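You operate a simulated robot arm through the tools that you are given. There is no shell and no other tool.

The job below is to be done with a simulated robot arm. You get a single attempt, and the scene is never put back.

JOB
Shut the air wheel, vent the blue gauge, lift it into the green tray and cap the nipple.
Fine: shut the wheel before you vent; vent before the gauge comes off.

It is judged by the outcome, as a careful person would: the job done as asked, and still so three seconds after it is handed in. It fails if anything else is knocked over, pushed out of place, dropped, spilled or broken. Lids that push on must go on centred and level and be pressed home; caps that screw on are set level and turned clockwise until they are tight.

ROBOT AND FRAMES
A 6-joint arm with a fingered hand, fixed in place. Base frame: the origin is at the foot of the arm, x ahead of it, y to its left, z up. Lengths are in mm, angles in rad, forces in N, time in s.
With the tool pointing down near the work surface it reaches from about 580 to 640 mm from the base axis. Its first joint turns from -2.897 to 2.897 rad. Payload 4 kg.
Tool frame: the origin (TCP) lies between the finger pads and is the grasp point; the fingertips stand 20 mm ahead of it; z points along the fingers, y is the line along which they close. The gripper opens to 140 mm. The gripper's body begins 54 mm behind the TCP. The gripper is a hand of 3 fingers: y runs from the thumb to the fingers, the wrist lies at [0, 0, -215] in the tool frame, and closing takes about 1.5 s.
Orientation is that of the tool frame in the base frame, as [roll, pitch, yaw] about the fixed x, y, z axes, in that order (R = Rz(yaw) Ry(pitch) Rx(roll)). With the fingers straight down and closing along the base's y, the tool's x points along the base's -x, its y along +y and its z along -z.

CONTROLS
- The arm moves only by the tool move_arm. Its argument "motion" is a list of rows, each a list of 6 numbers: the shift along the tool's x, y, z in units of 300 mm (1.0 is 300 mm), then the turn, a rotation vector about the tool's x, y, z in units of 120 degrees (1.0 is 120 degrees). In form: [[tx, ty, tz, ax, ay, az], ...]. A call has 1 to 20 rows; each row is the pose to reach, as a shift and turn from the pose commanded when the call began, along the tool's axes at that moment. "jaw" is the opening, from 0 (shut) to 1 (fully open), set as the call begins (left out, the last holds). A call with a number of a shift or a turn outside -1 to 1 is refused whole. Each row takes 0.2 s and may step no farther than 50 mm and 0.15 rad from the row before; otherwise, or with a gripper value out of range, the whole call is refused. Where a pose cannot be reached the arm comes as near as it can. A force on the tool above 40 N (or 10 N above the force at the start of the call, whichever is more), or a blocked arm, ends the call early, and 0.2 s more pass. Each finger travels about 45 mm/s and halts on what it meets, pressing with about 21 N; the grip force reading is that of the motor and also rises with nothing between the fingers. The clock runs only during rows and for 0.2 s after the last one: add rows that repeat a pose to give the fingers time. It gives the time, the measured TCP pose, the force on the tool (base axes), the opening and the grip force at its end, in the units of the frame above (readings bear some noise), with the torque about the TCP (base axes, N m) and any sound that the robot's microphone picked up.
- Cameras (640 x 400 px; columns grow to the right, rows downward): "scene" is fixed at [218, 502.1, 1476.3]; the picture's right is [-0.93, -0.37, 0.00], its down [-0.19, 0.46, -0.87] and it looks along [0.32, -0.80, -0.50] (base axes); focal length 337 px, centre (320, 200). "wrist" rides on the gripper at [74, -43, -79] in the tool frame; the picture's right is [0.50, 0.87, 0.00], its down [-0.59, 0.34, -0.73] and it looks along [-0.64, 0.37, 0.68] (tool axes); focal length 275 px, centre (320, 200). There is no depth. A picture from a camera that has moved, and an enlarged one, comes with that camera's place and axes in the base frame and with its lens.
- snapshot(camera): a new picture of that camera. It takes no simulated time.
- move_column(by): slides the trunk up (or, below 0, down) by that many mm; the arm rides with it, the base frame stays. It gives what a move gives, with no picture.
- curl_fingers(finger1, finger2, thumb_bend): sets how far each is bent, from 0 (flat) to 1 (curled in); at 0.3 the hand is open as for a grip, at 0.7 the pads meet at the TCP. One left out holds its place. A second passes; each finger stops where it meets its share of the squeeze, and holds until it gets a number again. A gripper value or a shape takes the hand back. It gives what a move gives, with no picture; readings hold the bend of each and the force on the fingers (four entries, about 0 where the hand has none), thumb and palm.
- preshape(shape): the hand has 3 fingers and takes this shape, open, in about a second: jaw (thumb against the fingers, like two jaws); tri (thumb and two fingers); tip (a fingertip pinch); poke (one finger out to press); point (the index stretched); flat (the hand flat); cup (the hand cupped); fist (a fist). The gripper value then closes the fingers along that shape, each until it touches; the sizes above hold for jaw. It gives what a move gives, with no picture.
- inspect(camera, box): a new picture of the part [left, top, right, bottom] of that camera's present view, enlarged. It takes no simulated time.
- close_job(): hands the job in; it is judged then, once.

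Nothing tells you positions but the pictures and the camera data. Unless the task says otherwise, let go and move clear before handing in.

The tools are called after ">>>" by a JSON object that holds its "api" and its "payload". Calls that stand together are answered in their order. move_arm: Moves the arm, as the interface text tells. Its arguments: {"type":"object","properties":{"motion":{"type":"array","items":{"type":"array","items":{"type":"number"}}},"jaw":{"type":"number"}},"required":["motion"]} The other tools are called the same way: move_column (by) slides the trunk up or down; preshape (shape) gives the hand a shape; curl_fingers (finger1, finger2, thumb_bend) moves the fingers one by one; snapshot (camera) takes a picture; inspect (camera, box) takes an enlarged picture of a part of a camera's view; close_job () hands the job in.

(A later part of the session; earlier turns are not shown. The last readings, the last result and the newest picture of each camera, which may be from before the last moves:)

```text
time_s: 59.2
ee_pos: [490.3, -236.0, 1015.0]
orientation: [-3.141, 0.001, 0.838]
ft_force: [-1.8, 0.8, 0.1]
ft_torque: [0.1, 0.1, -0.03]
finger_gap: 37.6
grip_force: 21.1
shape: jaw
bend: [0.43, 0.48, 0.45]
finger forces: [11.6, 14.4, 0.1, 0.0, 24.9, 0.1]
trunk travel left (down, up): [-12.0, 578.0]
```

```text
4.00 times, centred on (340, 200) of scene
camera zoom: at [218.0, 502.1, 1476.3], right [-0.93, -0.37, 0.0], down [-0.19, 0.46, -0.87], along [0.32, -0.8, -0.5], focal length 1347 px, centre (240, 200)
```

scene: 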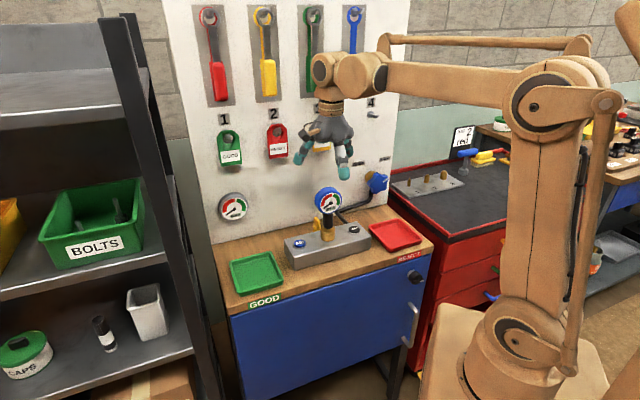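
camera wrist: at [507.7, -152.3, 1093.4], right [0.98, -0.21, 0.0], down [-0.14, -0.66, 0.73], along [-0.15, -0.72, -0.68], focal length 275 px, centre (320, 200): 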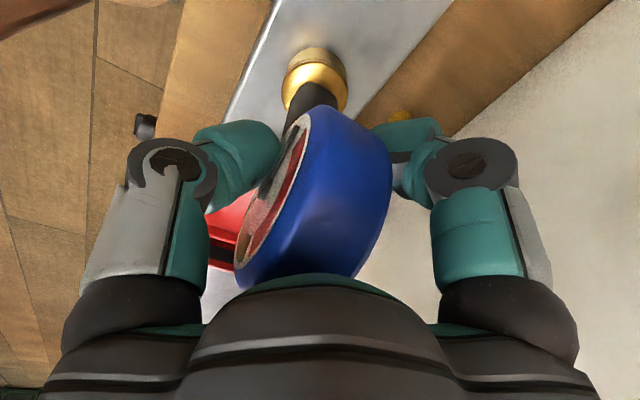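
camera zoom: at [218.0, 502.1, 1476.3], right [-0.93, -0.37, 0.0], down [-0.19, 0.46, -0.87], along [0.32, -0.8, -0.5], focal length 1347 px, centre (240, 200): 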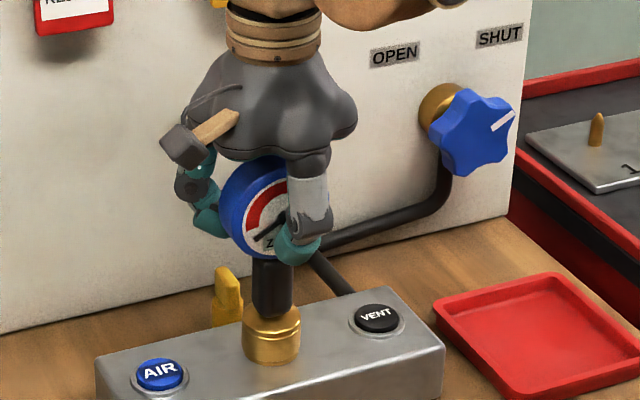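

The gauge is held thumb-front, fingers-back with balanced forces. I'll lift straight up slowly, watching the pull.

>>> {"api": "move_arm", "payload": {"motion": [[0, 0, -0.01, 0, 0, 0], [0, 0, -0.02, 0, 0, 0], [0, 0, -0.03, 0, 0, 0], [0, 0, -0.04, 0, 0, 0]]}}

>>> {"api": "inspect", "payload": {"camera": "scene", "box": [280, 150, 400, 250]}}

```text
time_s: 60.2
ee_pos: [490.0, -234.4, 1025.8]
orientation: [3.141, 0.0, 0.837]
ft_force: [-1.3, -0.8, -3.8]
ft_torque: [-0.02, 0.02, 0.0]
finger_gap: 37.1
grip_force: 20.7
shape: jaw
bend: [0.44, 0.48, 0.45]
finger forces: [11.3, 14.2, 0.0, 0.0, 23.6, 0.1]
trunk travel left (down, up): [-12.0, 578.0]
```

```text
4.00 times, centred on (340, 200) of scene
camera zoom: at [218.0, 502.1, 1476.3], right [-0.93, -0.37, 0.0], down [-0.19, 0.46, -0.87], along [0.32, -0.8, -0.5], focal length 1347 px, centre (240, 200)
```

zoom: 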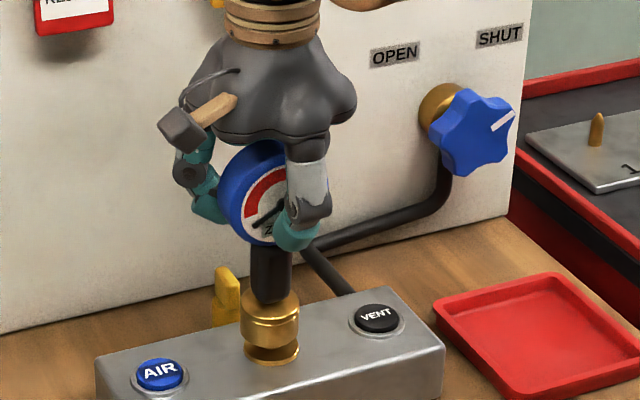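

It came off freely with its brass sleeve, weighing about 4 N. I'll lift it well clear and look at the nipple left behind.

>>> {"api": "move_arm", "payload": {"motion": [[0, 0, -0.1, 0, 0, 0], [0, 0, -0.2, 0, 0, 0], [0, 0, -0.3, 0, 0, 0], [0, 0, -0.4, 0, 0, 0]]}}

>>> {"api": "snapshot", "payload": {"camera": "wrist"}}

>>> {"api": "inspect", "payload": {"camera": "scene", "box": [270, 120, 390, 260]}}

>>> {"api": "inspect", "payload": {"camera": "scene", "box": [300, 210, 364, 250]}}

```text
time_s: 61.2
ee_pos: [490.6, -235.4, 1147.5]
orientation: [-3.141, -0.002, 0.84]
ft_force: [-0.1, 0.2, -3.8]
ft_torque: [-0.01, 0.0, -0.02]
finger_gap: 37.1
grip_force: 20.8
shape: jaw
bend: [0.44, 1.0, 0.45]
finger forces: [12.2, 14.3, 0.1, 0.1, 23.3, 0.1]
trunk travel left (down, up): [-12.0, 578.0]
```

```text
taken
camera wrist: at [507.9, -152.2, 1226.1], right [0.98, -0.21, 0.0], down [-0.14, -0.66, 0.73], along [-0.15, -0.72, -0.68], focal length 275 px, centre (320, 200)
```

wrist: 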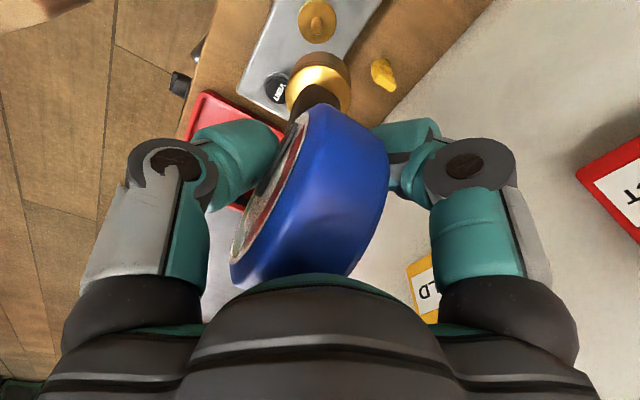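

```text
2.86 times, centred on (330, 190) of scene
camera zoom: at [218.0, 502.1, 1476.3], right [-0.93, -0.37, 0.0], down [-0.19, 0.46, -0.87], along [0.32, -0.8, -0.5], focal length 962 px, centre (291, 229)
```

zoom: 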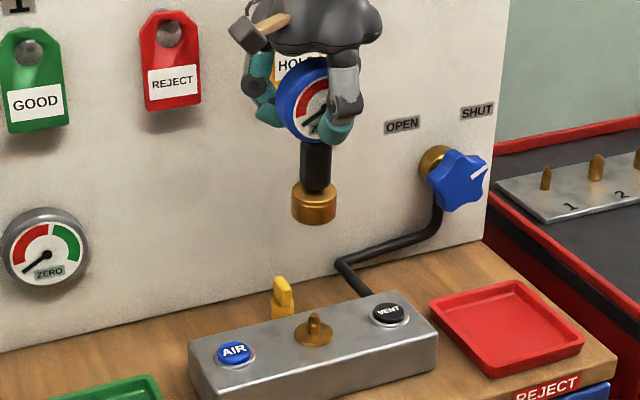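

```text
10.00 times, centred on (332, 230) of scene
camera zoom: at [218.0, 502.1, 1476.3], right [-0.93, -0.37, 0.0], down [-0.19, 0.46, -0.87], along [0.32, -0.8, -0.5], focal length 3367 px, centre (200, -100)
```

zoom: 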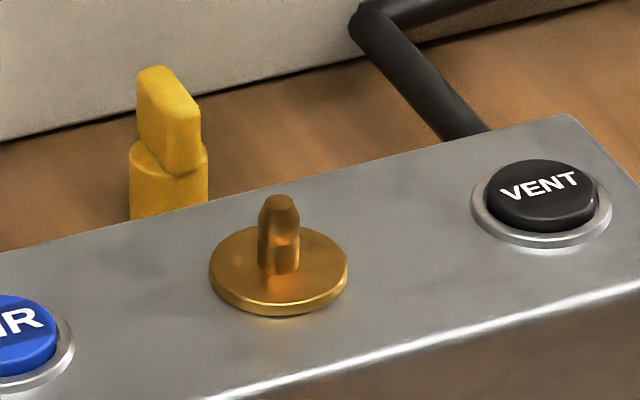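

The nipple is a small plain brass post on a flange, so the yellow cap should push on. I'll raise the trunk a little and carry the gauge over to the green tray's centre, about (623, -66).

>>> {"api": "move_column", "payload": {"by": 100}}

>>> {"api": "move_arm", "payload": {"motion": [[0.089, -0.006, 0, 0, 0, 0], [0.179, -0.0125, 0, 0, 0, 0], [0.268, -0.019, 0, 0, 0, 0], [0.358, -0.025, 0, 0, 0, 0], [0.447, -0.031, 0, 0, 0, 0], [0.536, -0.0375, 0, 0, 0, 0], [0.626, -0.044, 0, 0, 0, 0], [0.715, -0.05, 0, 0, 0, 0]]}}

>>> {"api": "snapshot", "payload": {"camera": "wrist"}}

>>> {"api": "snapshot", "payload": {"camera": "scene"}}

```text
time_s: 62.6
ee_pos: [490.9, -236.6, 1247.4]
orientation: [-3.141, -0.001, 0.839]
ft_force: [-0.2, -0.6, -4.1]
ft_torque: [0.0, -0.04, -0.04]
finger_gap: 37.1
grip_force: 21.6
shape: jaw
bend: [0.44, 1.0, 0.45]
finger forces: [12.1, 14.3, 0.0, 0.1, 23.4, 0.1]
trunk travel left (down, up): [-112.0, 478.0]
```

```text
time_s: 64.4
ee_pos: [623.9, -63.3, 1245.6]
orientation: [3.141, 0.001, 0.838]
ft_force: [0.1, 0.4, -3.9]
ft_torque: [0.0, -0.01, 0.03]
finger_gap: 37.0
grip_force: 21.3
shape: jaw
bend: [0.44, 1.0, 0.45]
finger forces: [12.3, 14.4, 0.1, 0.0, 23.5, 0.0]
trunk travel left (down, up): [-112.0, 478.0]
```

```text
taken
camera wrist: at [641.5, 20.2, 1323.8], right [0.98, -0.21, 0.0], down [-0.14, -0.66, 0.73], along [-0.15, -0.72, -0.68], focal length 275 px, centre (320, 200)
```

wrist: 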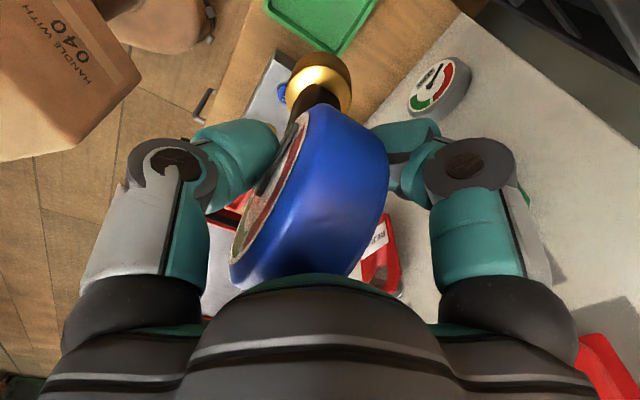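

```text
taken
```

scene: 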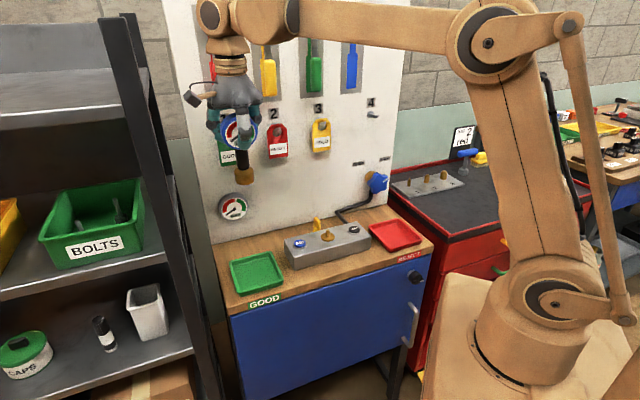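

I'm above the green tray and will lower to just above its rim.

>>> {"api": "move_arm", "payload": {"motion": [[0, 0, 0.117, 0, 0, 0], [0, 0, 0.233, 0, 0, 0], [0, 0, 0.35, 0, 0, 0], [0, 0, 0.467, 0, 0, 0], [0, 0, 0.583, 0, 0, 0], [0, 0, 0.7, 0, 0, 0], [0, 0, 0.8, 0, 0, 0]]}}

>>> {"api": "snapshot", "payload": {"camera": "wrist"}}

>>> {"api": "inspect", "payload": {"camera": "scene", "box": [200, 170, 320, 320]}}

```text
time_s: 66.0
ee_pos: [624.3, -64.0, 1006.8]
orientation: [3.14, 0.001, 0.839]
ft_force: [-0.6, -0.2, -4.2]
ft_torque: [0.0, -0.03, -0.02]
finger_gap: 36.6
grip_force: 20.7
shape: jaw
bend: [0.44, 1.0, 0.45]
finger forces: [13.1, 15.0, 0.0, 0.1, 23.6, 0.0]
trunk travel left (down, up): [-112.0, 478.0]
```

```text
taken
camera wrist: at [640.3, 18.4, 1084.7], right [0.98, -0.21, 0.0], down [-0.14, -0.66, 0.73], along [-0.15, -0.72, -0.68], focal length 275 px, centre (320, 200)
```

wrist: 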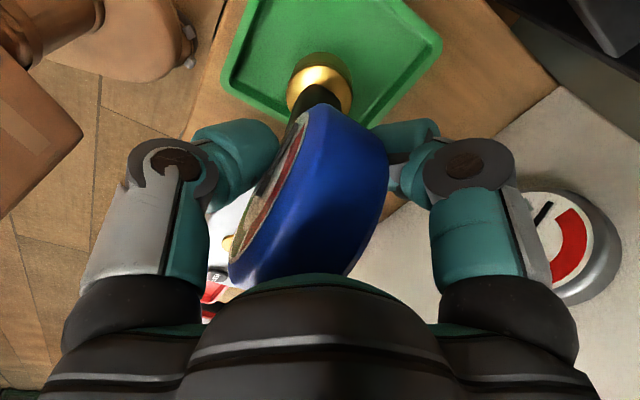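

```text
2.67 times, centred on (260, 245) of scene
camera zoom: at [218.0, 502.1, 1476.3], right [-0.93, -0.37, 0.0], down [-0.19, 0.46, -0.87], along [0.32, -0.8, -0.5], focal length 898 px, centre (480, 80)
```

zoom: 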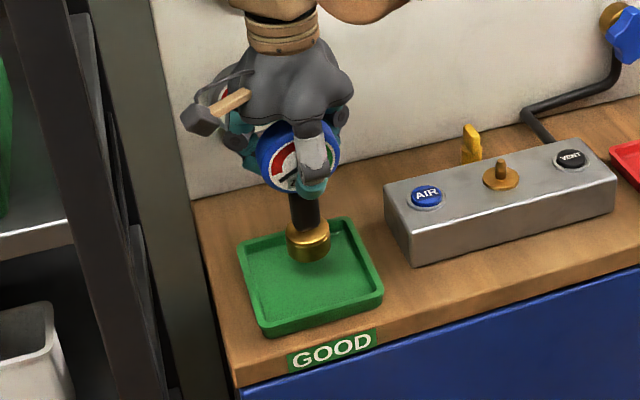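

The sleeve is centred over the tray. I'll lower most of the rest, then finish in small steps until it touches.

>>> {"api": "move_arm", "payload": {"motion": [[0, 0, 0.05, 0, 0, 0], [0, 0, 0.09, 0, 0, 0]]}}

>>> {"api": "inspect", "payload": {"camera": "scene", "box": [220, 210, 300, 310]}}

```text
time_s: 66.6
ee_pos: [622.3, -65.1, 979.3]
orientation: [-3.141, -0.001, 0.838]
ft_force: [-1.4, -0.2, -3.5]
ft_torque: [-0.05, -0.01, -0.04]
finger_gap: 36.8
grip_force: 21.3
shape: jaw
bend: [0.44, 1.0, 0.45]
finger forces: [13.1, 15.0, 0.1, 0.0, 23.7, 0.0]
trunk travel left (down, up): [-112.0, 478.0]
```

```text
4.00 times, centred on (260, 260) of scene
camera zoom: at [218.0, 502.1, 1476.3], right [-0.93, -0.37, 0.0], down [-0.19, 0.46, -0.87], along [0.32, -0.8, -0.5], focal length 1347 px, centre (560, -40)
```

zoom: 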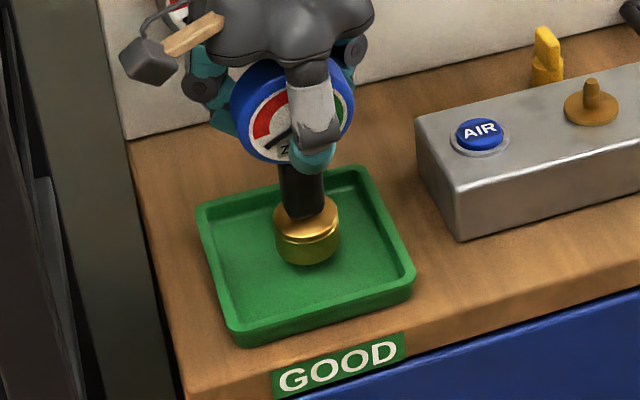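

It's close to the tray floor. Small steps now.

>>> {"api": "move_arm", "payload": {"motion": [[0, 0, 0.01, 0, 0, 0], [0, 0, 0.02, 0, 0, 0]]}}

```text
time_s: 67.2
ee_pos: [623.4, -65.7, 973.7]
orientation: [3.14, -0.001, 0.837]
ft_force: [-0.5, 0.0, -2.9]
ft_torque: [-0.01, 0.02, 0.0]
finger_gap: 36.5
grip_force: 21.2
shape: jaw
bend: [0.44, 1.0, 0.45]
finger forces: [13.1, 15.1, 0.0, 0.0, 23.7, 0.0]
trunk travel left (down, up): [-112.0, 478.0]
```

>>> {"api": "move_arm", "payload": {"motion": [[0, 0, 0.007, 0, 0, 0], [0, 0, 0.013, 0, 0, 0]]}}

```text
time_s: 67.8
ee_pos: [622.6, -65.7, 970.6]
orientation: [3.141, 0.0, 0.838]
ft_force: [0.4, -0.3, -4.1]
ft_torque: [-0.03, -0.01, -0.03]
finger_gap: 36.8
grip_force: 21.3
shape: jaw
bend: [0.44, 1.0, 0.45]
finger forces: [13.2, 15.1, 0.1, 0.0, 23.7, 0.0]
trunk travel left (down, up): [-112.0, 478.0]
```

No contact yet at z=970.6, with the full weight still on the hand. I'll keep lowering in small steps.

>>> {"api": "move_arm", "payload": {"motion": [[0, 0, 0.007, 0, 0, 0], [0, 0, 0.013, 0, 0, 0]]}}

>>> {"api": "inspect", "payload": {"camera": "scene", "box": [230, 230, 294, 290]}}

```text
time_s: 68.4
ee_pos: [622.6, -65.9, 966.3]
orientation: [3.141, -0.001, 0.838]
ft_force: [0.2, -0.3, -0.8]
ft_torque: [-0.03, -0.01, 0.0]
finger_gap: 36.9
grip_force: 21.2
shape: jaw
bend: [0.44, 1.0, 0.45]
finger forces: [12.7, 15.4, 0.0, 0.1, 23.9, 0.1]
trunk travel left (down, up): [-112.0, 478.0]
```

```text
6.67 times, centred on (262, 260) of scene
camera zoom: at [218.0, 502.1, 1476.3], right [-0.93, -0.37, 0.0], down [-0.19, 0.46, -0.87], along [0.32, -0.8, -0.5], focal length 2245 px, centre (707, -200)
```

zoom: 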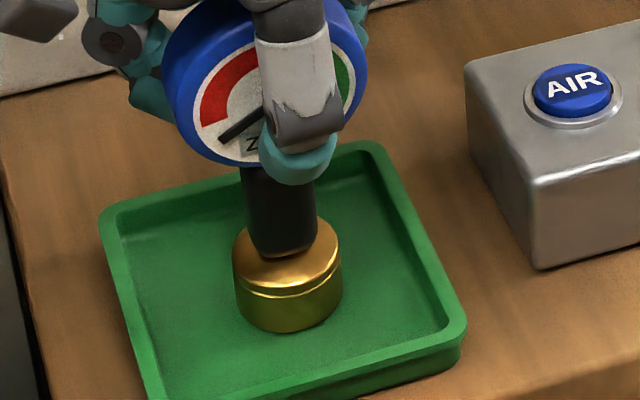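

The weight has come off the hand, so the sleeve is touching. One more gentle millimetre or two to seat it flat, before I let go.

>>> {"api": "move_arm", "payload": {"motion": [[0, 0, 0.003, 0, 0, 0], [0, 0, 0.005, 0, 0, 0]]}}

```text
time_s: 69.0
ee_pos: [621.9, -65.6, 965.6]
orientation: [-3.14, -0.002, 0.838]
ft_force: [0.9, -1.2, 13.7]
ft_torque: [0.11, 0.09, 0.01]
finger_gap: 37.1
grip_force: 21.3
shape: jaw
bend: [0.44, 1.0, 0.45]
finger forces: [14.5, 18.0, 0.1, 0.0, 26.1, 0.1]
trunk travel left (down, up): [-112.0, 478.0]
```

Seated with 14 N. I'll ease the preload off slightly, then open the fingers.

>>> {"api": "move_arm", "payload": {"motion": [[0, 0, -0.002, 0, 0, 0], [0, 0, -0.002, 0, 0, 0]]}}

>>> {"api": "move_arm", "payload": {"motion": [[0, 0, 0, 0, 0, 0], [0, 0, 0, 0, 0, 0], [0, 0, 0, 0, 0, 0], [0, 0, 0, 0, 0, 0], [0, 0, 0, 0, 0, 0], [0, 0, 0, 0, 0, 0], [0, 0, 0, 0, 0, 0]], "jaw": 1.0}}

>>> {"api": "snapshot", "payload": {"camera": "wrist"}}

>>> {"api": "inspect", "payload": {"camera": "scene", "box": [210, 190, 310, 310]}}

```text
time_s: 69.6
ee_pos: [622.7, -67.1, 966.0]
orientation: [3.141, 0.0, 0.84]
ft_force: [-0.6, -0.9, 9.1]
ft_torque: [0.09, 0.14, 0.06]
finger_gap: 37.1
grip_force: 21.3
shape: jaw
bend: [0.44, 1.0, 0.45]
finger forces: [15.6, 18.1, 0.0, 0.0, 26.1, 0.1]
trunk travel left (down, up): [-112.0, 478.0]
```

```text
time_s: 71.2
ee_pos: [622.3, -67.2, 965.2]
orientation: [-3.14, 0.0, 0.838]
ft_force: [0.3, 0.1, -0.4]
ft_torque: [-0.02, -0.02, 0.0]
finger_gap: 140.0
grip_force: 0.0
shape: jaw
bend: [0.3, 0.3, 0.3]
finger forces: [0.0, 0.1, 0.0, 0.1, 0.0, 0.1]
trunk travel left (down, up): [-112.0, 478.0]
```

```text
taken
camera wrist: at [639.9, 17.6, 1043.8], right [0.98, -0.21, 0.0], down [-0.14, -0.66, 0.73], along [-0.15, -0.72, -0.68], focal length 275 px, centre (320, 200)
```

wrist: 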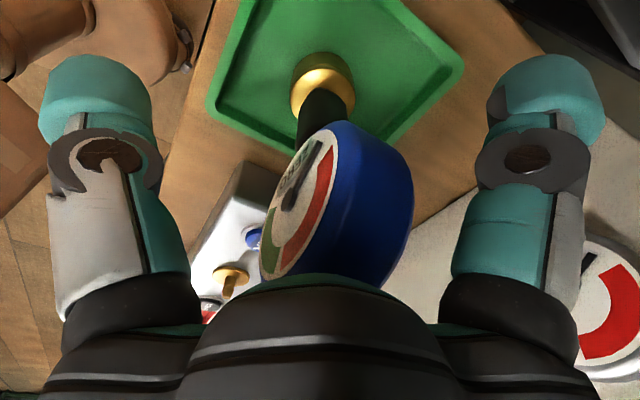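

```text
3.33 times, centred on (260, 250) of scene
camera zoom: at [218.0, 502.1, 1476.3], right [-0.93, -0.37, 0.0], down [-0.19, 0.46, -0.87], along [0.32, -0.8, -0.5], focal length 1122 px, centre (520, 33)
```

zoom: 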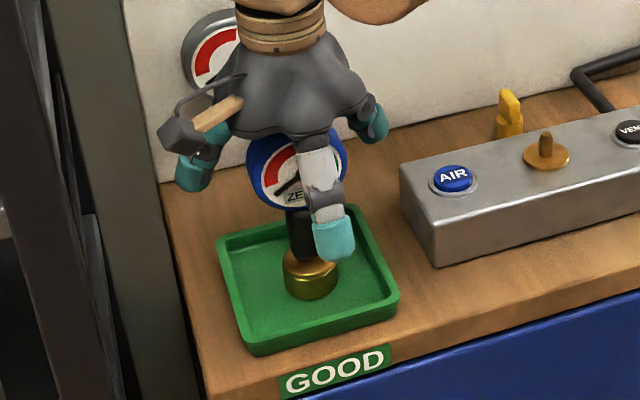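

The gauge is standing on its sleeve in the tray. I'll rise straight up slowly and check that it stays.

>>> {"api": "move_arm", "payload": {"motion": [[0, 0, -0.06, 0, 0, 0], [0, 0, -0.13, 0, 0, 0], [0, 0, -0.22, 0, 0, 0], [0, 0, -0.32, 0, 0, 0], [0, 0, -0.42, 0, 0, 0], [0, 0, -0.52, 0, 0, 0], [0, 0, -0.62, 0, 0, 0]]}}

>>> {"api": "snapshot", "payload": {"camera": "scene"}}

>>> {"api": "snapshot", "payload": {"camera": "wrist"}}

```text
time_s: 72.8
ee_pos: [622.9, -65.7, 1150.6]
orientation: [-3.139, 0.001, 0.838]
ft_force: [0.5, 0.2, 0.2]
ft_torque: [-0.02, -0.01, -0.01]
finger_gap: 140.0
grip_force: 0.1
shape: jaw
bend: [0.3, 0.3, 0.3]
finger forces: [0.0, 0.1, 0.0, 0.0, 0.0, 0.0]
trunk travel left (down, up): [-112.0, 478.0]
```

```text
taken
```

scene: 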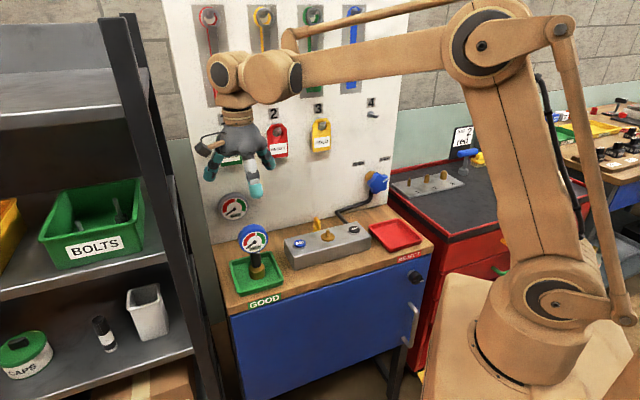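

```text
taken
camera wrist: at [640.6, 18.1, 1229.3], right [0.98, -0.21, 0.0], down [-0.14, -0.66, 0.73], along [-0.15, -0.72, -0.68], focal length 275 px, centre (320, 200)
```

wrist: 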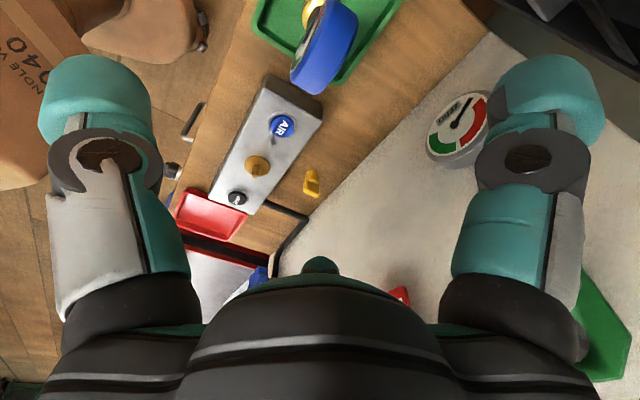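

The gauge stands steady in the tray. Next the yellow cap: I'll zoom in on it and on the nipple from here.

>>> {"api": "inspect", "payload": {"camera": "wrist", "box": [220, 130, 340, 220]}}

>>> {"api": "inspect", "payload": {"camera": "wrist", "box": [290, 155, 338, 205]}}

>>> {"api": "inspect", "payload": {"camera": "scene", "box": [300, 205, 348, 245]}}

```text
4.44 times, centred on (280, 175) of wrist
camera zoom: at [640.6, 18.1, 1229.3], right [0.98, -0.21, 0.0], down [-0.14, -0.66, 0.73], along [-0.15, -0.72, -0.68], focal length 1224 px, centre (498, 311)
```

zoom: 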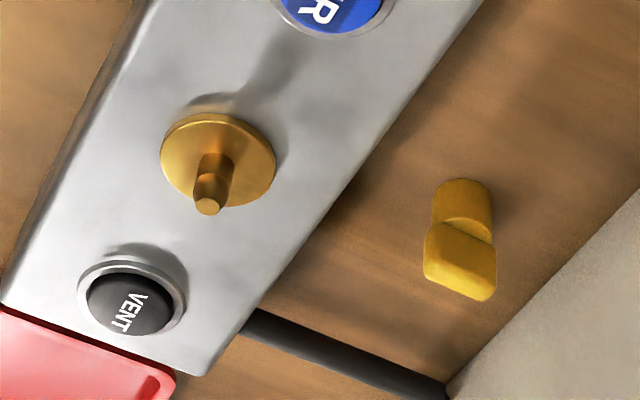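

```text
8.00 times, centred on (314, 180) of wrist
camera zoom: at [640.6, 18.1, 1229.3], right [0.98, -0.21, 0.0], down [-0.14, -0.66, 0.73], along [-0.15, -0.72, -0.68], focal length 2202 px, centre (368, 360)
```

zoom: 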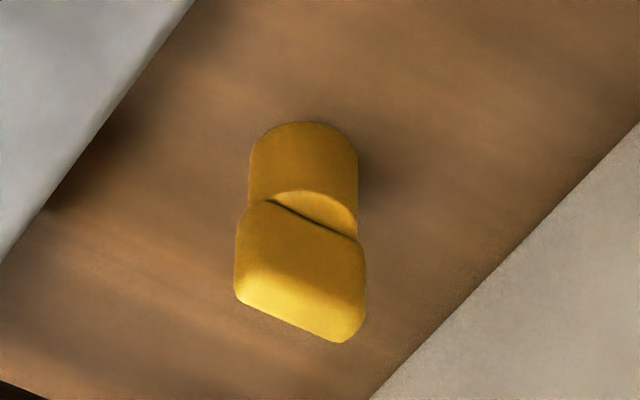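

```text
10.00 times, centred on (324, 225) of scene
camera zoom: at [218.0, 502.1, 1476.3], right [-0.93, -0.37, 0.0], down [-0.19, 0.46, -0.87], along [0.32, -0.8, -0.5], focal length 3367 px, centre (280, -50)
```

zoom: 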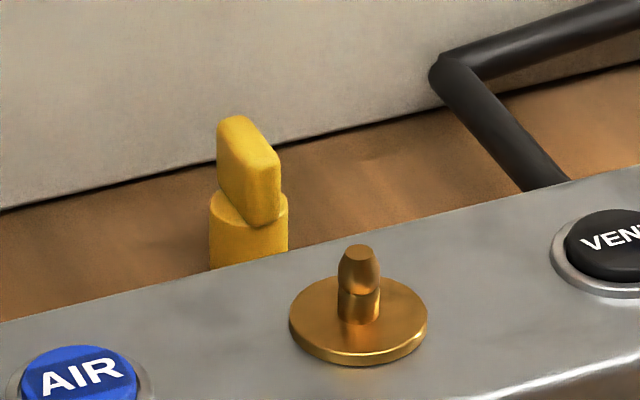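

The tab on the cap runs roughly along the panel normal, centred near (556, -312), top at about z=897, with only 53 mm to the wall behind and the block in front. I'll come over the block with the hand leaned 15° back from the wall, then straighten the fingers for a slim pinch.

>>> {"api": "move_arm", "payload": {"motion": [[-0.0616, 0.0129, 0.02, -0.0085, -0.008, -0.0642], [-0.1233, 0.0257, 0.05, -0.0169, -0.016, -0.1283], [-0.1849, 0.0386, 0.09, -0.0254, -0.0241, -0.1925], [-0.2466, 0.0514, 0.13, -0.0338, -0.0321, -0.2566], [-0.3082, 0.0643, 0.17, -0.0423, -0.0401, -0.3208], [-0.3699, 0.0772, 0.22, -0.0507, -0.0481, -0.385], [-0.4315, 0.09, 0.27, -0.0592, -0.0561, -0.4491], [-0.4931, 0.1029, 0.32, -0.0676, -0.0641, -0.5133], [-0.5548, 0.1157, 0.37, -0.0761, -0.0722, -0.5774], [-0.6164, 0.1286, 0.42, -0.0845, -0.0802, -0.6416], [-0.6781, 0.1414, 0.46, -0.093, -0.0882, -0.7057], [-0.7397, 0.1543, 0.502, -0.1014, -0.0962, -0.7699]]}}

>>> {"api": "curl_fingers", "payload": {"finger1": 0.5, "finger2": 0.5, "thumb_bend": 0.5}}

>>> {"api": "snapshot", "payload": {"camera": "wrist"}}

>>> {"api": "snapshot", "payload": {"camera": "scene"}}

```text
time_s: 75.4
ee_pos: [508.6, -262.8, 1002.3]
orientation: [3.14, 0.262, 2.463]
ft_force: [0.1, 0.0, 0.3]
ft_torque: [0.0, 0.05, -0.01]
finger_gap: 139.9
grip_force: 0.1
shape: jaw
bend: [0.3, 0.3, 0.3]
finger forces: [0.0, 0.1, 0.0, 0.1, 0.0, 0.0]
trunk travel left (down, up): [-112.0, 478.0]
```

```text
time_s: 76.4
ee_pos: [509.4, -261.9, 1001.5]
orientation: [3.141, 0.261, 2.462]
ft_force: [-0.2, -0.2, 0.0]
ft_torque: [0.01, -0.04, -0.02]
finger_gap: 64.0
grip_force: 0.0
shape: fingers
bend: [0.5, 0.5, 0.5]
finger forces: [0.0, 0.1, 0.0, 0.0, 0.1, 0.0]
trunk travel left (down, up): [-112.0, 478.0]
```

```text
taken
camera wrist: at [409.8, -237.5, 1058.0], right [0.17, 0.98, -0.13], down [0.51, 0.03, 0.86], along [0.85, -0.21, -0.49], focal length 275 px, centre (320, 200)
```

wrist: 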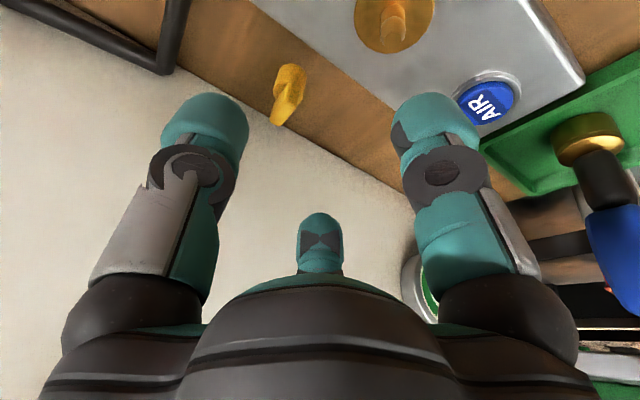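

```text
taken
```

scene: 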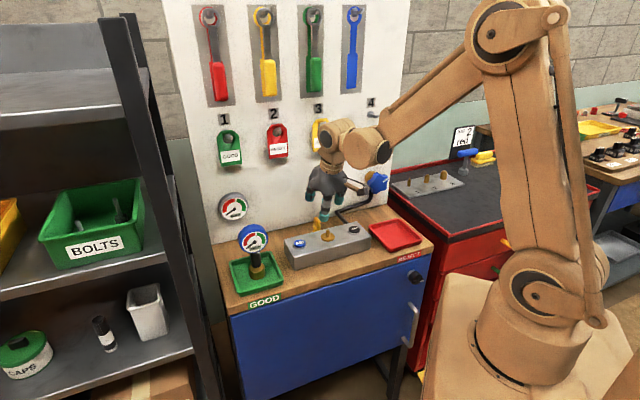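

The fingers are slim and straight now, and the cap and nipple are both in view. I'll zoom in on the cap for its exact place and tab direction.

>>> {"api": "inspect", "payload": {"camera": "wrist", "box": [250, 40, 330, 140]}}

>>> {"api": "inspect", "payload": {"camera": "wrist", "box": [320, 0, 480, 100]}}

>>> {"api": "inspect", "payload": {"camera": "scene", "box": [290, 180, 370, 250]}}

```text
4.00 times, centred on (290, 90) of wrist
camera zoom: at [409.8, -237.5, 1058.0], right [0.17, 0.98, -0.13], down [0.51, 0.03, 0.86], along [0.85, -0.21, -0.49], focal length 1101 px, centre (440, 640)
```

zoom: 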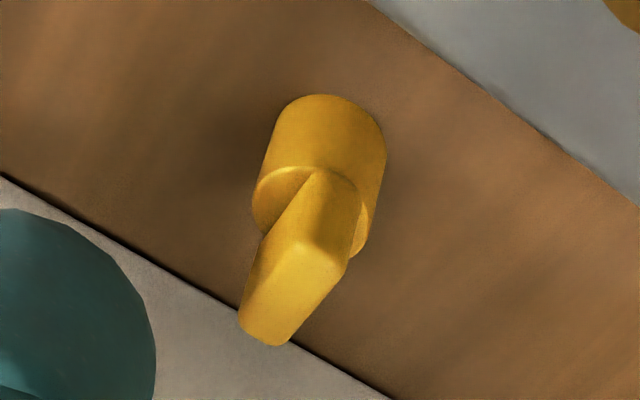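

```text
4.00 times, centred on (400, 50) of wrist
camera zoom: at [409.8, -237.5, 1058.0], right [0.17, 0.98, -0.13], down [0.51, 0.03, 0.86], along [0.85, -0.21, -0.49], focal length 1101 px, centre (0, 800)
```

zoom: 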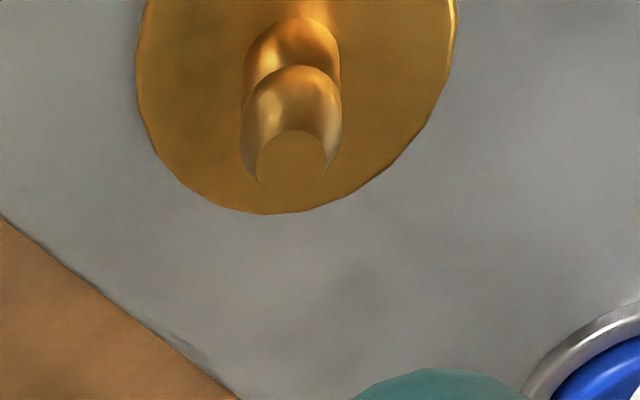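

```text
5.71 times, centred on (330, 215) of scene
camera zoom: at [218.0, 502.1, 1476.3], right [-0.93, -0.37, 0.0], down [-0.19, 0.46, -0.87], along [0.32, -0.8, -0.5], focal length 1924 px, centre (263, 114)
```

zoom: 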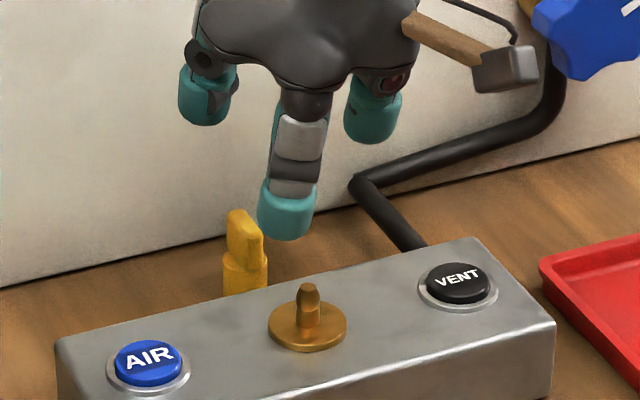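

The tab's centre is (553.5, -312.5) with its top near z=897, 10 mm thick and nearly square to my closing line. I'll move out over it at this height, then check before going down.

>>> {"api": "move_arm", "payload": {"motion": [[-0.107, -0.019, 0.0285, 0, 0, 0.01], [-0.213, -0.038, 0.057, 0, 0, 0.02]]}}

>>> {"api": "snapshot", "payload": {"camera": "wrist"}}

>>> {"api": "inspect", "payload": {"camera": "scene", "box": [260, 140, 380, 250]}}

```text
time_s: 77.0
ee_pos: [554.0, -314.2, 999.8]
orientation: [3.132, 0.263, 2.418]
ft_force: [0.5, 0.1, 0.5]
ft_torque: [-0.02, 0.0, -0.02]
finger_gap: 63.4
grip_force: 0.0
shape: fingers
bend: [0.5, 0.5, 0.5]
finger forces: [0.0, 0.0, 0.0, 0.1, 0.1, 0.0]
trunk travel left (down, up): [-112.0, 478.0]
```

```text
taken
camera wrist: at [455.9, -286.1, 1056.7], right [0.21, 0.97, -0.12], down [0.5, 0.0, 0.86], along [0.84, -0.24, -0.49], focal length 275 px, centre (320, 200)
```

wrist: 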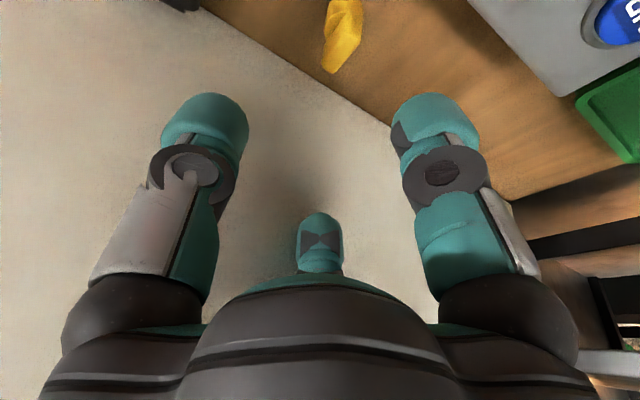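

```text
3.64 times, centred on (320, 195) of scene
camera zoom: at [218.0, 502.1, 1476.3], right [-0.93, -0.37, 0.0], down [-0.19, 0.46, -0.87], along [0.32, -0.8, -0.5], focal length 1224 px, centre (320, 218)
```

zoom: 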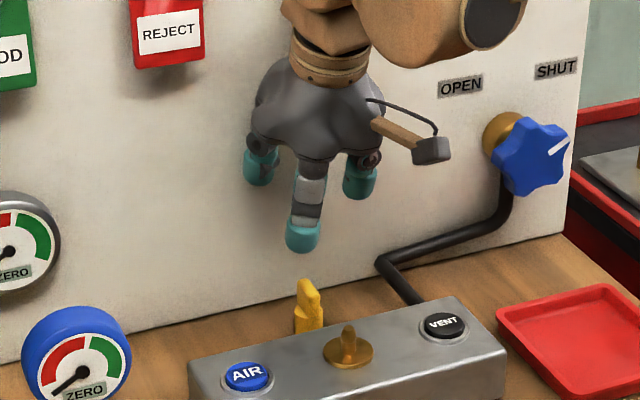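

Aligned over the cap. I'll lower vertically until the tips are just above the tab.

>>> {"api": "move_arm", "payload": {"motion": [[0.0303, -0.0011, 0.1127, 0, 0, 0], [0.0607, -0.0022, 0.2253, 0, 0, 0]]}}

>>> {"api": "snapshot", "payload": {"camera": "wrist"}}

>>> {"api": "inspect", "payload": {"camera": "scene", "box": [280, 160, 376, 250]}}

```text
time_s: 77.6
ee_pos: [552.2, -313.2, 930.0]
orientation: [3.131, 0.263, 2.417]
ft_force: [-0.9, 0.5, 0.2]
ft_torque: [0.0, -0.01, -0.02]
finger_gap: 64.0
grip_force: 0.1
shape: fingers
bend: [0.5, 0.5, 0.5]
finger forces: [0.0, 0.0, 0.0, 0.1, 0.0, 0.0]
trunk travel left (down, up): [-112.0, 478.0]
```

```text
taken
camera wrist: at [454.0, -285.1, 986.4], right [0.21, 0.97, -0.12], down [0.5, 0.0, 0.86], along [0.84, -0.24, -0.49], focal length 275 px, centre (320, 200)
```

wrist: 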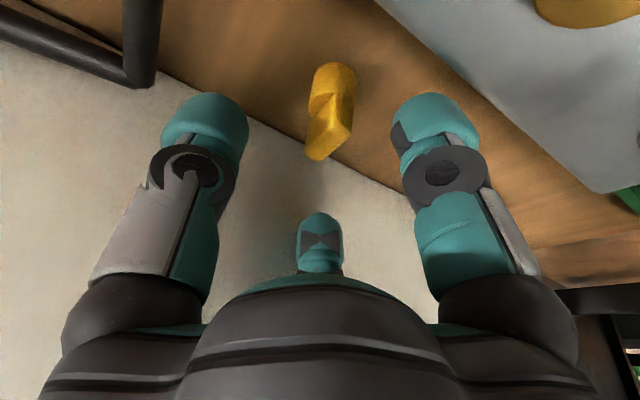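

```text
4.44 times, centred on (328, 205) of scene
camera zoom: at [218.0, 502.1, 1476.3], right [-0.93, -0.37, 0.0], down [-0.19, 0.46, -0.87], along [0.32, -0.8, -0.5], focal length 1496 px, centre (284, 178)
```

zoom: 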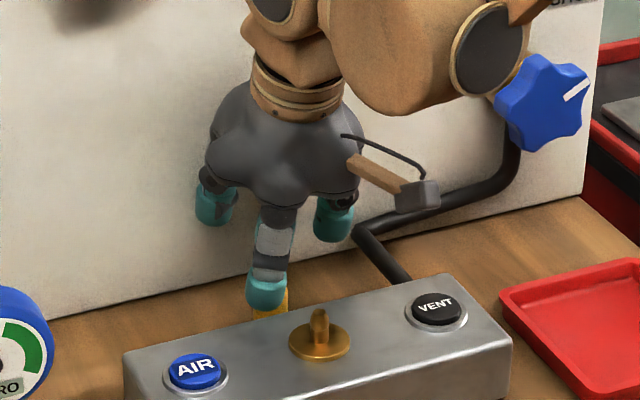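

The tab is centred between the fingers. I'll lower the last 26 mm so the tips flank the tab, then pinch.

>>> {"api": "move_arm", "payload": {"motion": [[0.0178, 0, 0.04, 0, 0, 0], [0.0357, 0, 0.08, 0, 0, 0]]}}

>>> {"api": "snapshot", "payload": {"camera": "wrist"}}

>>> {"api": "inspect", "payload": {"camera": "scene", "box": [280, 170, 360, 250]}}

```text
time_s: 78.2
ee_pos: [549.6, -310.0, 905.8]
orientation: [3.13, 0.262, 2.417]
ft_force: [1.1, -0.9, 1.3]
ft_torque: [0.05, 0.01, -0.04]
finger_gap: 63.2
grip_force: 1.3
shape: fingers
bend: [0.5, 0.5, 0.5]
finger forces: [1.5, 0.1, 0.1, 0.1, 0.1, 0.0]
trunk travel left (down, up): [-112.0, 478.0]
```

```text
taken
camera wrist: at [451.6, -281.9, 961.0], right [0.21, 0.97, -0.12], down [0.5, 0.0, 0.87], along [0.84, -0.24, -0.49], focal length 275 px, centre (320, 200)
```

wrist: 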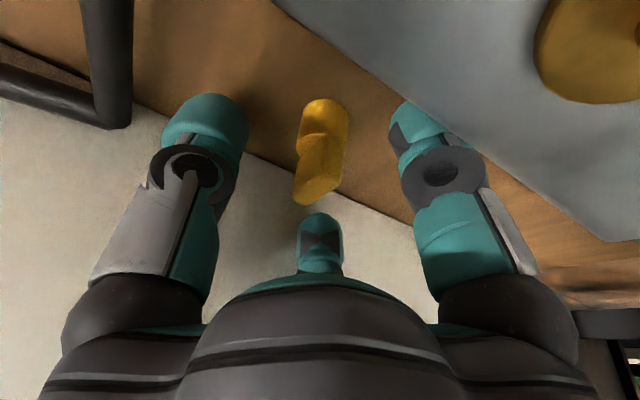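

```text
5.00 times, centred on (320, 210) of scene
camera zoom: at [218.0, 502.1, 1476.3], right [-0.93, -0.37, 0.0], down [-0.19, 0.46, -0.87], along [0.32, -0.8, -0.5], focal length 1684 px, centre (320, 150)
```

zoom: 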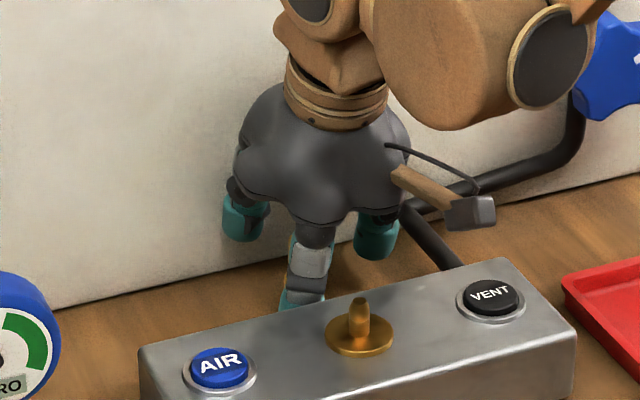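

Finger 1 is lightly touching the block's back edge at 1.5 N. I'll shift a few mm outward and centre better on the tab, then bring the fingers in part way.

>>> {"api": "move_arm", "payload": {"motion": [[-0.0117, 0.0097, 0, 0, 0, 0], [-0.0117, 0.0097, 0, 0, 0, 0]]}}

>>> {"api": "curl_fingers", "payload": {"finger1": 0.58, "finger2": 0.58, "thumb_bend": 0.58}}

>>> {"api": "snapshot", "payload": {"camera": "wrist"}}

```text
time_s: 78.8
ee_pos: [553.5, -310.4, 905.3]
orientation: [3.131, 0.261, 2.417]
ft_force: [0.0, -0.3, 0.0]
ft_torque: [0.02, 0.01, 0.02]
finger_gap: 63.2
grip_force: 0.2
shape: fingers
bend: [0.5, 0.5, 0.5]
finger forces: [0.0, 0.0, 0.0, 0.0, 0.0, 0.0]
trunk travel left (down, up): [-112.0, 478.0]
```

```text
time_s: 79.8
ee_pos: [554.3, -309.7, 906.1]
orientation: [3.131, 0.261, 2.419]
ft_force: [-0.8, -0.6, 0.5]
ft_torque: [0.0, 0.04, -0.01]
finger_gap: 41.8
grip_force: 0.1
shape: fingers
bend: [0.57, 0.57, 0.57]
finger forces: [0.0, 0.0, 0.1, 0.1, 0.0, 0.0]
trunk travel left (down, up): [-112.0, 478.0]
```

```text
taken
camera wrist: at [455.9, -281.9, 962.2], right [0.21, 0.97, -0.12], down [0.5, 0.0, 0.87], along [0.84, -0.24, -0.49], focal length 275 px, centre (320, 200)
```

wrist: 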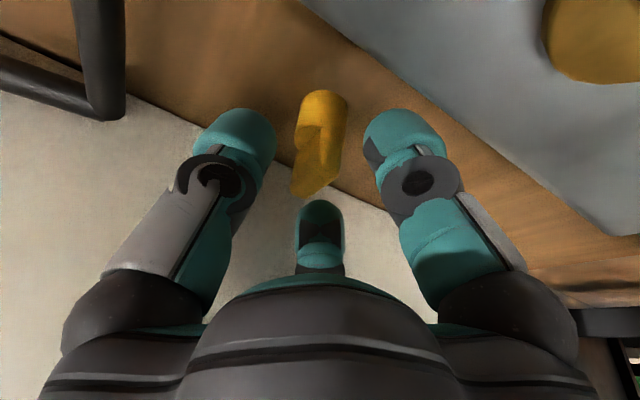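

The cap is centred between the fingers. Closing to grip.

>>> {"api": "curl_fingers", "payload": {"finger1": 0.66, "finger2": 0.66, "thumb_bend": 0.66}}

>>> {"api": "snapshot", "payload": {"camera": "wrist"}}

```text
time_s: 80.8
ee_pos: [554.0, -308.9, 906.8]
orientation: [3.13, 0.263, 2.419]
ft_force: [-0.8, -0.1, -0.2]
ft_torque: [-0.01, 0.01, -0.01]
finger_gap: 18.7
grip_force: 2.9
shape: fingers
bend: [0.64, 0.65, 0.65]
finger forces: [2.0, 1.1, 0.0, 0.0, 2.6, 0.1]
trunk travel left (down, up): [-112.0, 478.0]
```

```text
taken
camera wrist: at [455.9, -281.9, 962.2], right [0.21, 0.97, -0.12], down [0.5, 0.0, 0.87], along [0.84, -0.24, -0.49], focal length 275 px, centre (320, 200)
```

wrist: 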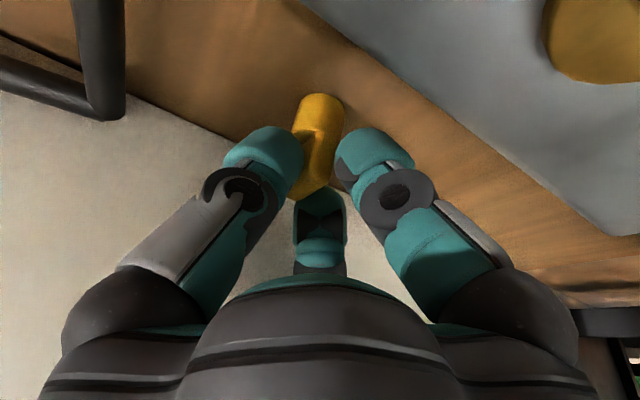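

All three fingers have met the cap lightly. I'll tighten the grip.

>>> {"api": "curl_fingers", "payload": {"finger1": 0.8, "finger2": 0.8, "thumb_bend": 0.8}}

>>> {"api": "snapshot", "payload": {"camera": "wrist"}}

>>> {"api": "inspect", "payload": {"camera": "scene", "box": [280, 170, 360, 250]}}

```text
time_s: 81.8
ee_pos: [555.6, -309.0, 906.3]
orientation: [3.129, 0.261, 2.418]
ft_force: [0.0, -0.5, -0.7]
ft_torque: [0.02, -0.02, 0.0]
finger_gap: 16.0
grip_force: 19.3
shape: fingers
bend: [0.65, 0.66, 0.66]
finger forces: [10.2, 9.6, 0.1, 0.0, 18.2, 0.0]
trunk travel left (down, up): [-112.0, 478.0]
```

```text
taken
camera wrist: at [455.9, -281.9, 962.2], right [0.21, 0.97, -0.12], down [0.5, 0.0, 0.87], along [0.84, -0.24, -0.49], focal length 275 px, centre (320, 200)
```

wrist: 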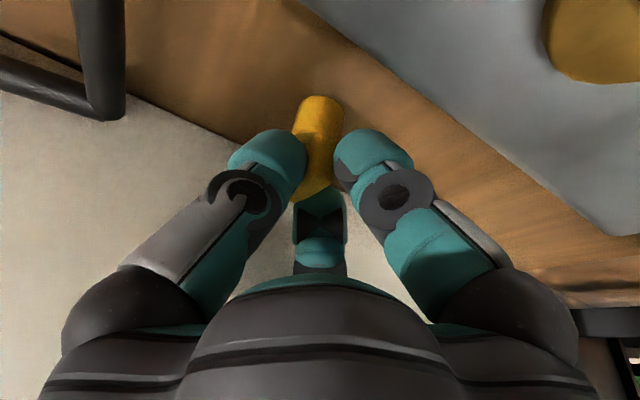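

```text
5.00 times, centred on (320, 210) of scene
camera zoom: at [218.0, 502.1, 1476.3], right [-0.93, -0.37, 0.0], down [-0.19, 0.46, -0.87], along [0.32, -0.8, -0.5], focal length 1684 px, centre (320, 150)
```

zoom: 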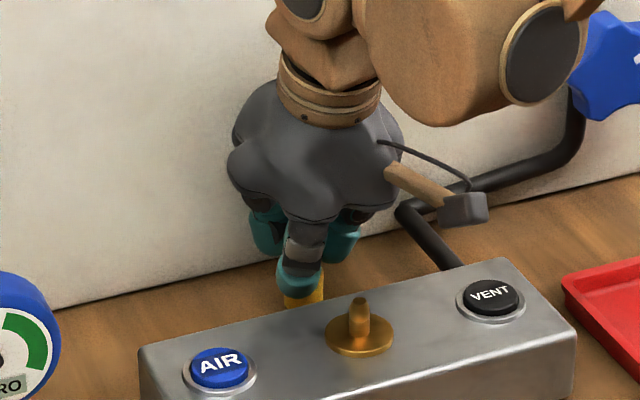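

Gripped firmly. I'll lift straight up and inspect how it hangs.

>>> {"api": "move_arm", "payload": {"motion": [[-0.0087, 0.0003, -0.0322, 0, 0, 0], [-0.026, 0.0009, -0.0966, 0, 0, 0], [-0.052, 0.0019, -0.193, 0, 0, 0], [-0.0867, 0.0031, -0.322, 0, 0, 0]]}}

>>> {"api": "snapshot", "payload": {"camera": "wrist"}}

>>> {"api": "inspect", "payload": {"camera": "scene", "box": [270, 150, 366, 250]}}

```text
time_s: 82.8
ee_pos: [555.9, -312.9, 1007.6]
orientation: [3.131, 0.262, 2.418]
ft_force: [-0.7, -0.1, 0.1]
ft_torque: [-0.02, -0.01, -0.03]
finger_gap: 16.1
grip_force: 19.0
shape: fingers
bend: [0.65, 0.66, 0.66]
finger forces: [10.2, 9.7, 0.0, 0.1, 18.2, 0.0]
trunk travel left (down, up): [-112.0, 478.0]
```

```text
taken
camera wrist: at [455.7, -284.1, 1062.9], right [0.21, 0.97, -0.12], down [0.5, 0.0, 0.87], along [0.84, -0.24, -0.49], focal length 275 px, centre (320, 200)
```

wrist: 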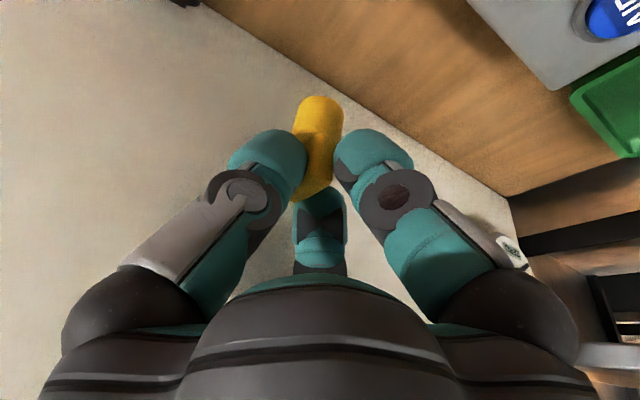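

```text
4.00 times, centred on (318, 200) of scene
camera zoom: at [218.0, 502.1, 1476.3], right [-0.93, -0.37, 0.0], down [-0.19, 0.46, -0.87], along [0.32, -0.8, -0.5], focal length 1347 px, centre (328, 200)
```

zoom: 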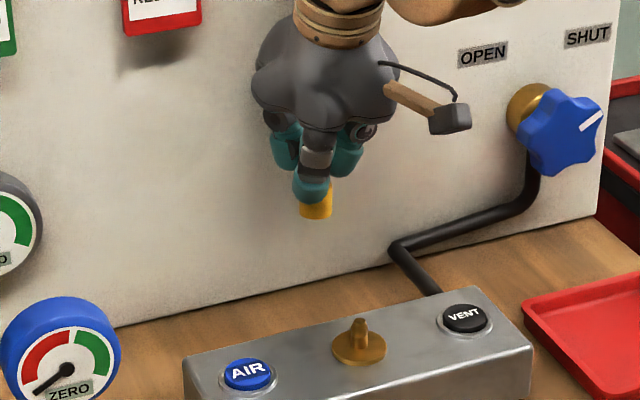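

The cap is held. I'll zoom from both cameras to check it hangs upright and find its bottom relative to the hand.

>>> {"api": "inspect", "payload": {"camera": "wrist", "box": [270, 80, 366, 210]}}

>>> {"api": "inspect", "payload": {"camera": "scene", "box": [300, 180, 332, 210]}}

```text
3.08 times, centred on (318, 145) of wrist
camera zoom: at [455.7, -284.1, 1062.9], right [0.21, 0.97, -0.12], down [0.5, 0.0, 0.87], along [0.84, -0.24, -0.49], focal length 847 px, centre (326, 369)
```

zoom: 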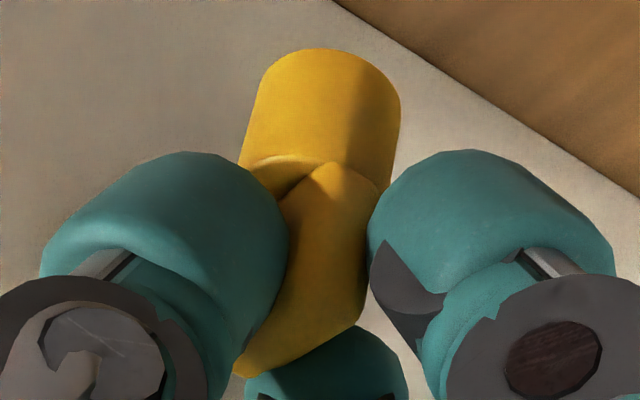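

```text
13.33 times, centred on (316, 195) of scene
camera zoom: at [218.0, 502.1, 1476.3], right [-0.93, -0.37, 0.0], down [-0.19, 0.46, -0.87], along [0.32, -0.8, -0.5], focal length 4490 px, centre (373, 267)
```

zoom: 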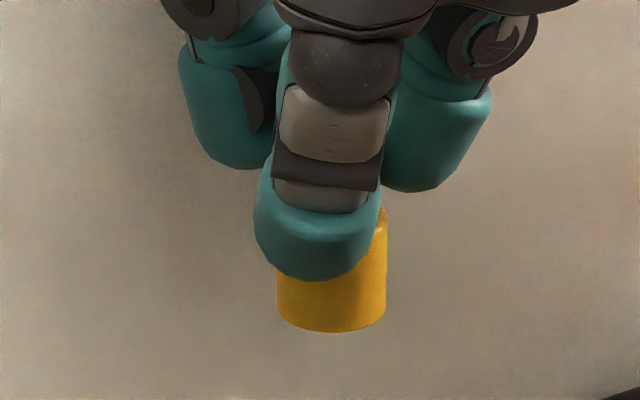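

The cap hangs upright, its bottom centre about 6 mm to the thumb side of the hand's axis. I'll carry it level over the nipple at (487, -236), staying above its tip.

>>> {"api": "move_arm", "payload": {"motion": [[0.0851, 0.0143, -0.0228, 0, 0, 0], [0.1702, 0.0287, -0.0455, 0, 0, 0], [0.2552, 0.043, -0.0683, 0, 0, 0], [0.3403, 0.0573, -0.091, 0, 0, 0]]}}

>>> {"api": "snapshot", "payload": {"camera": "wrist"}}

>>> {"api": "inspect", "payload": {"camera": "scene", "box": [290, 170, 370, 250]}}

```text
time_s: 83.8
ee_pos: [486.6, -227.4, 1006.1]
orientation: [3.131, 0.262, 2.417]
ft_force: [0.0, 0.2, -0.2]
ft_torque: [0.03, 0.04, -0.01]
finger_gap: 16.0
grip_force: 19.5
shape: fingers
bend: [0.65, 0.66, 0.66]
finger forces: [10.0, 9.6, 0.0, 0.0, 18.2, 0.1]
trunk travel left (down, up): [-112.0, 478.0]
```

```text
taken
camera wrist: at [387.9, -199.3, 1061.9], right [0.21, 0.97, -0.12], down [0.5, 0.0, 0.87], along [0.84, -0.24, -0.49], focal length 275 px, centre (320, 200)
```

wrist: 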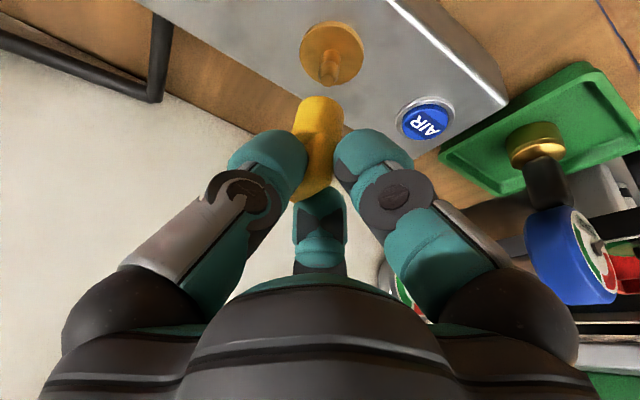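

```text
5.00 times, centred on (330, 210) of scene
camera zoom: at [218.0, 502.1, 1476.3], right [-0.93, -0.37, 0.0], down [-0.19, 0.46, -0.87], along [0.32, -0.8, -0.5], focal length 1684 px, centre (270, 150)
```

zoom: 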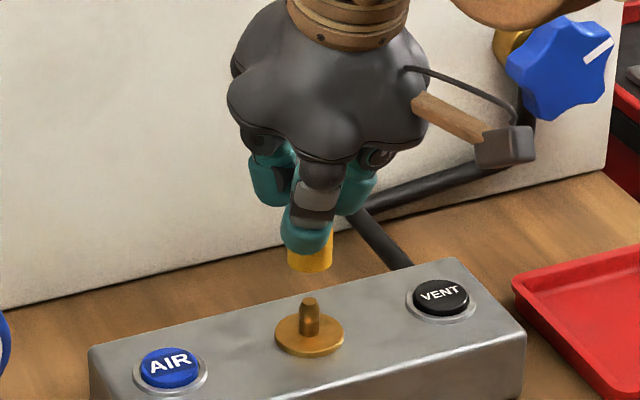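

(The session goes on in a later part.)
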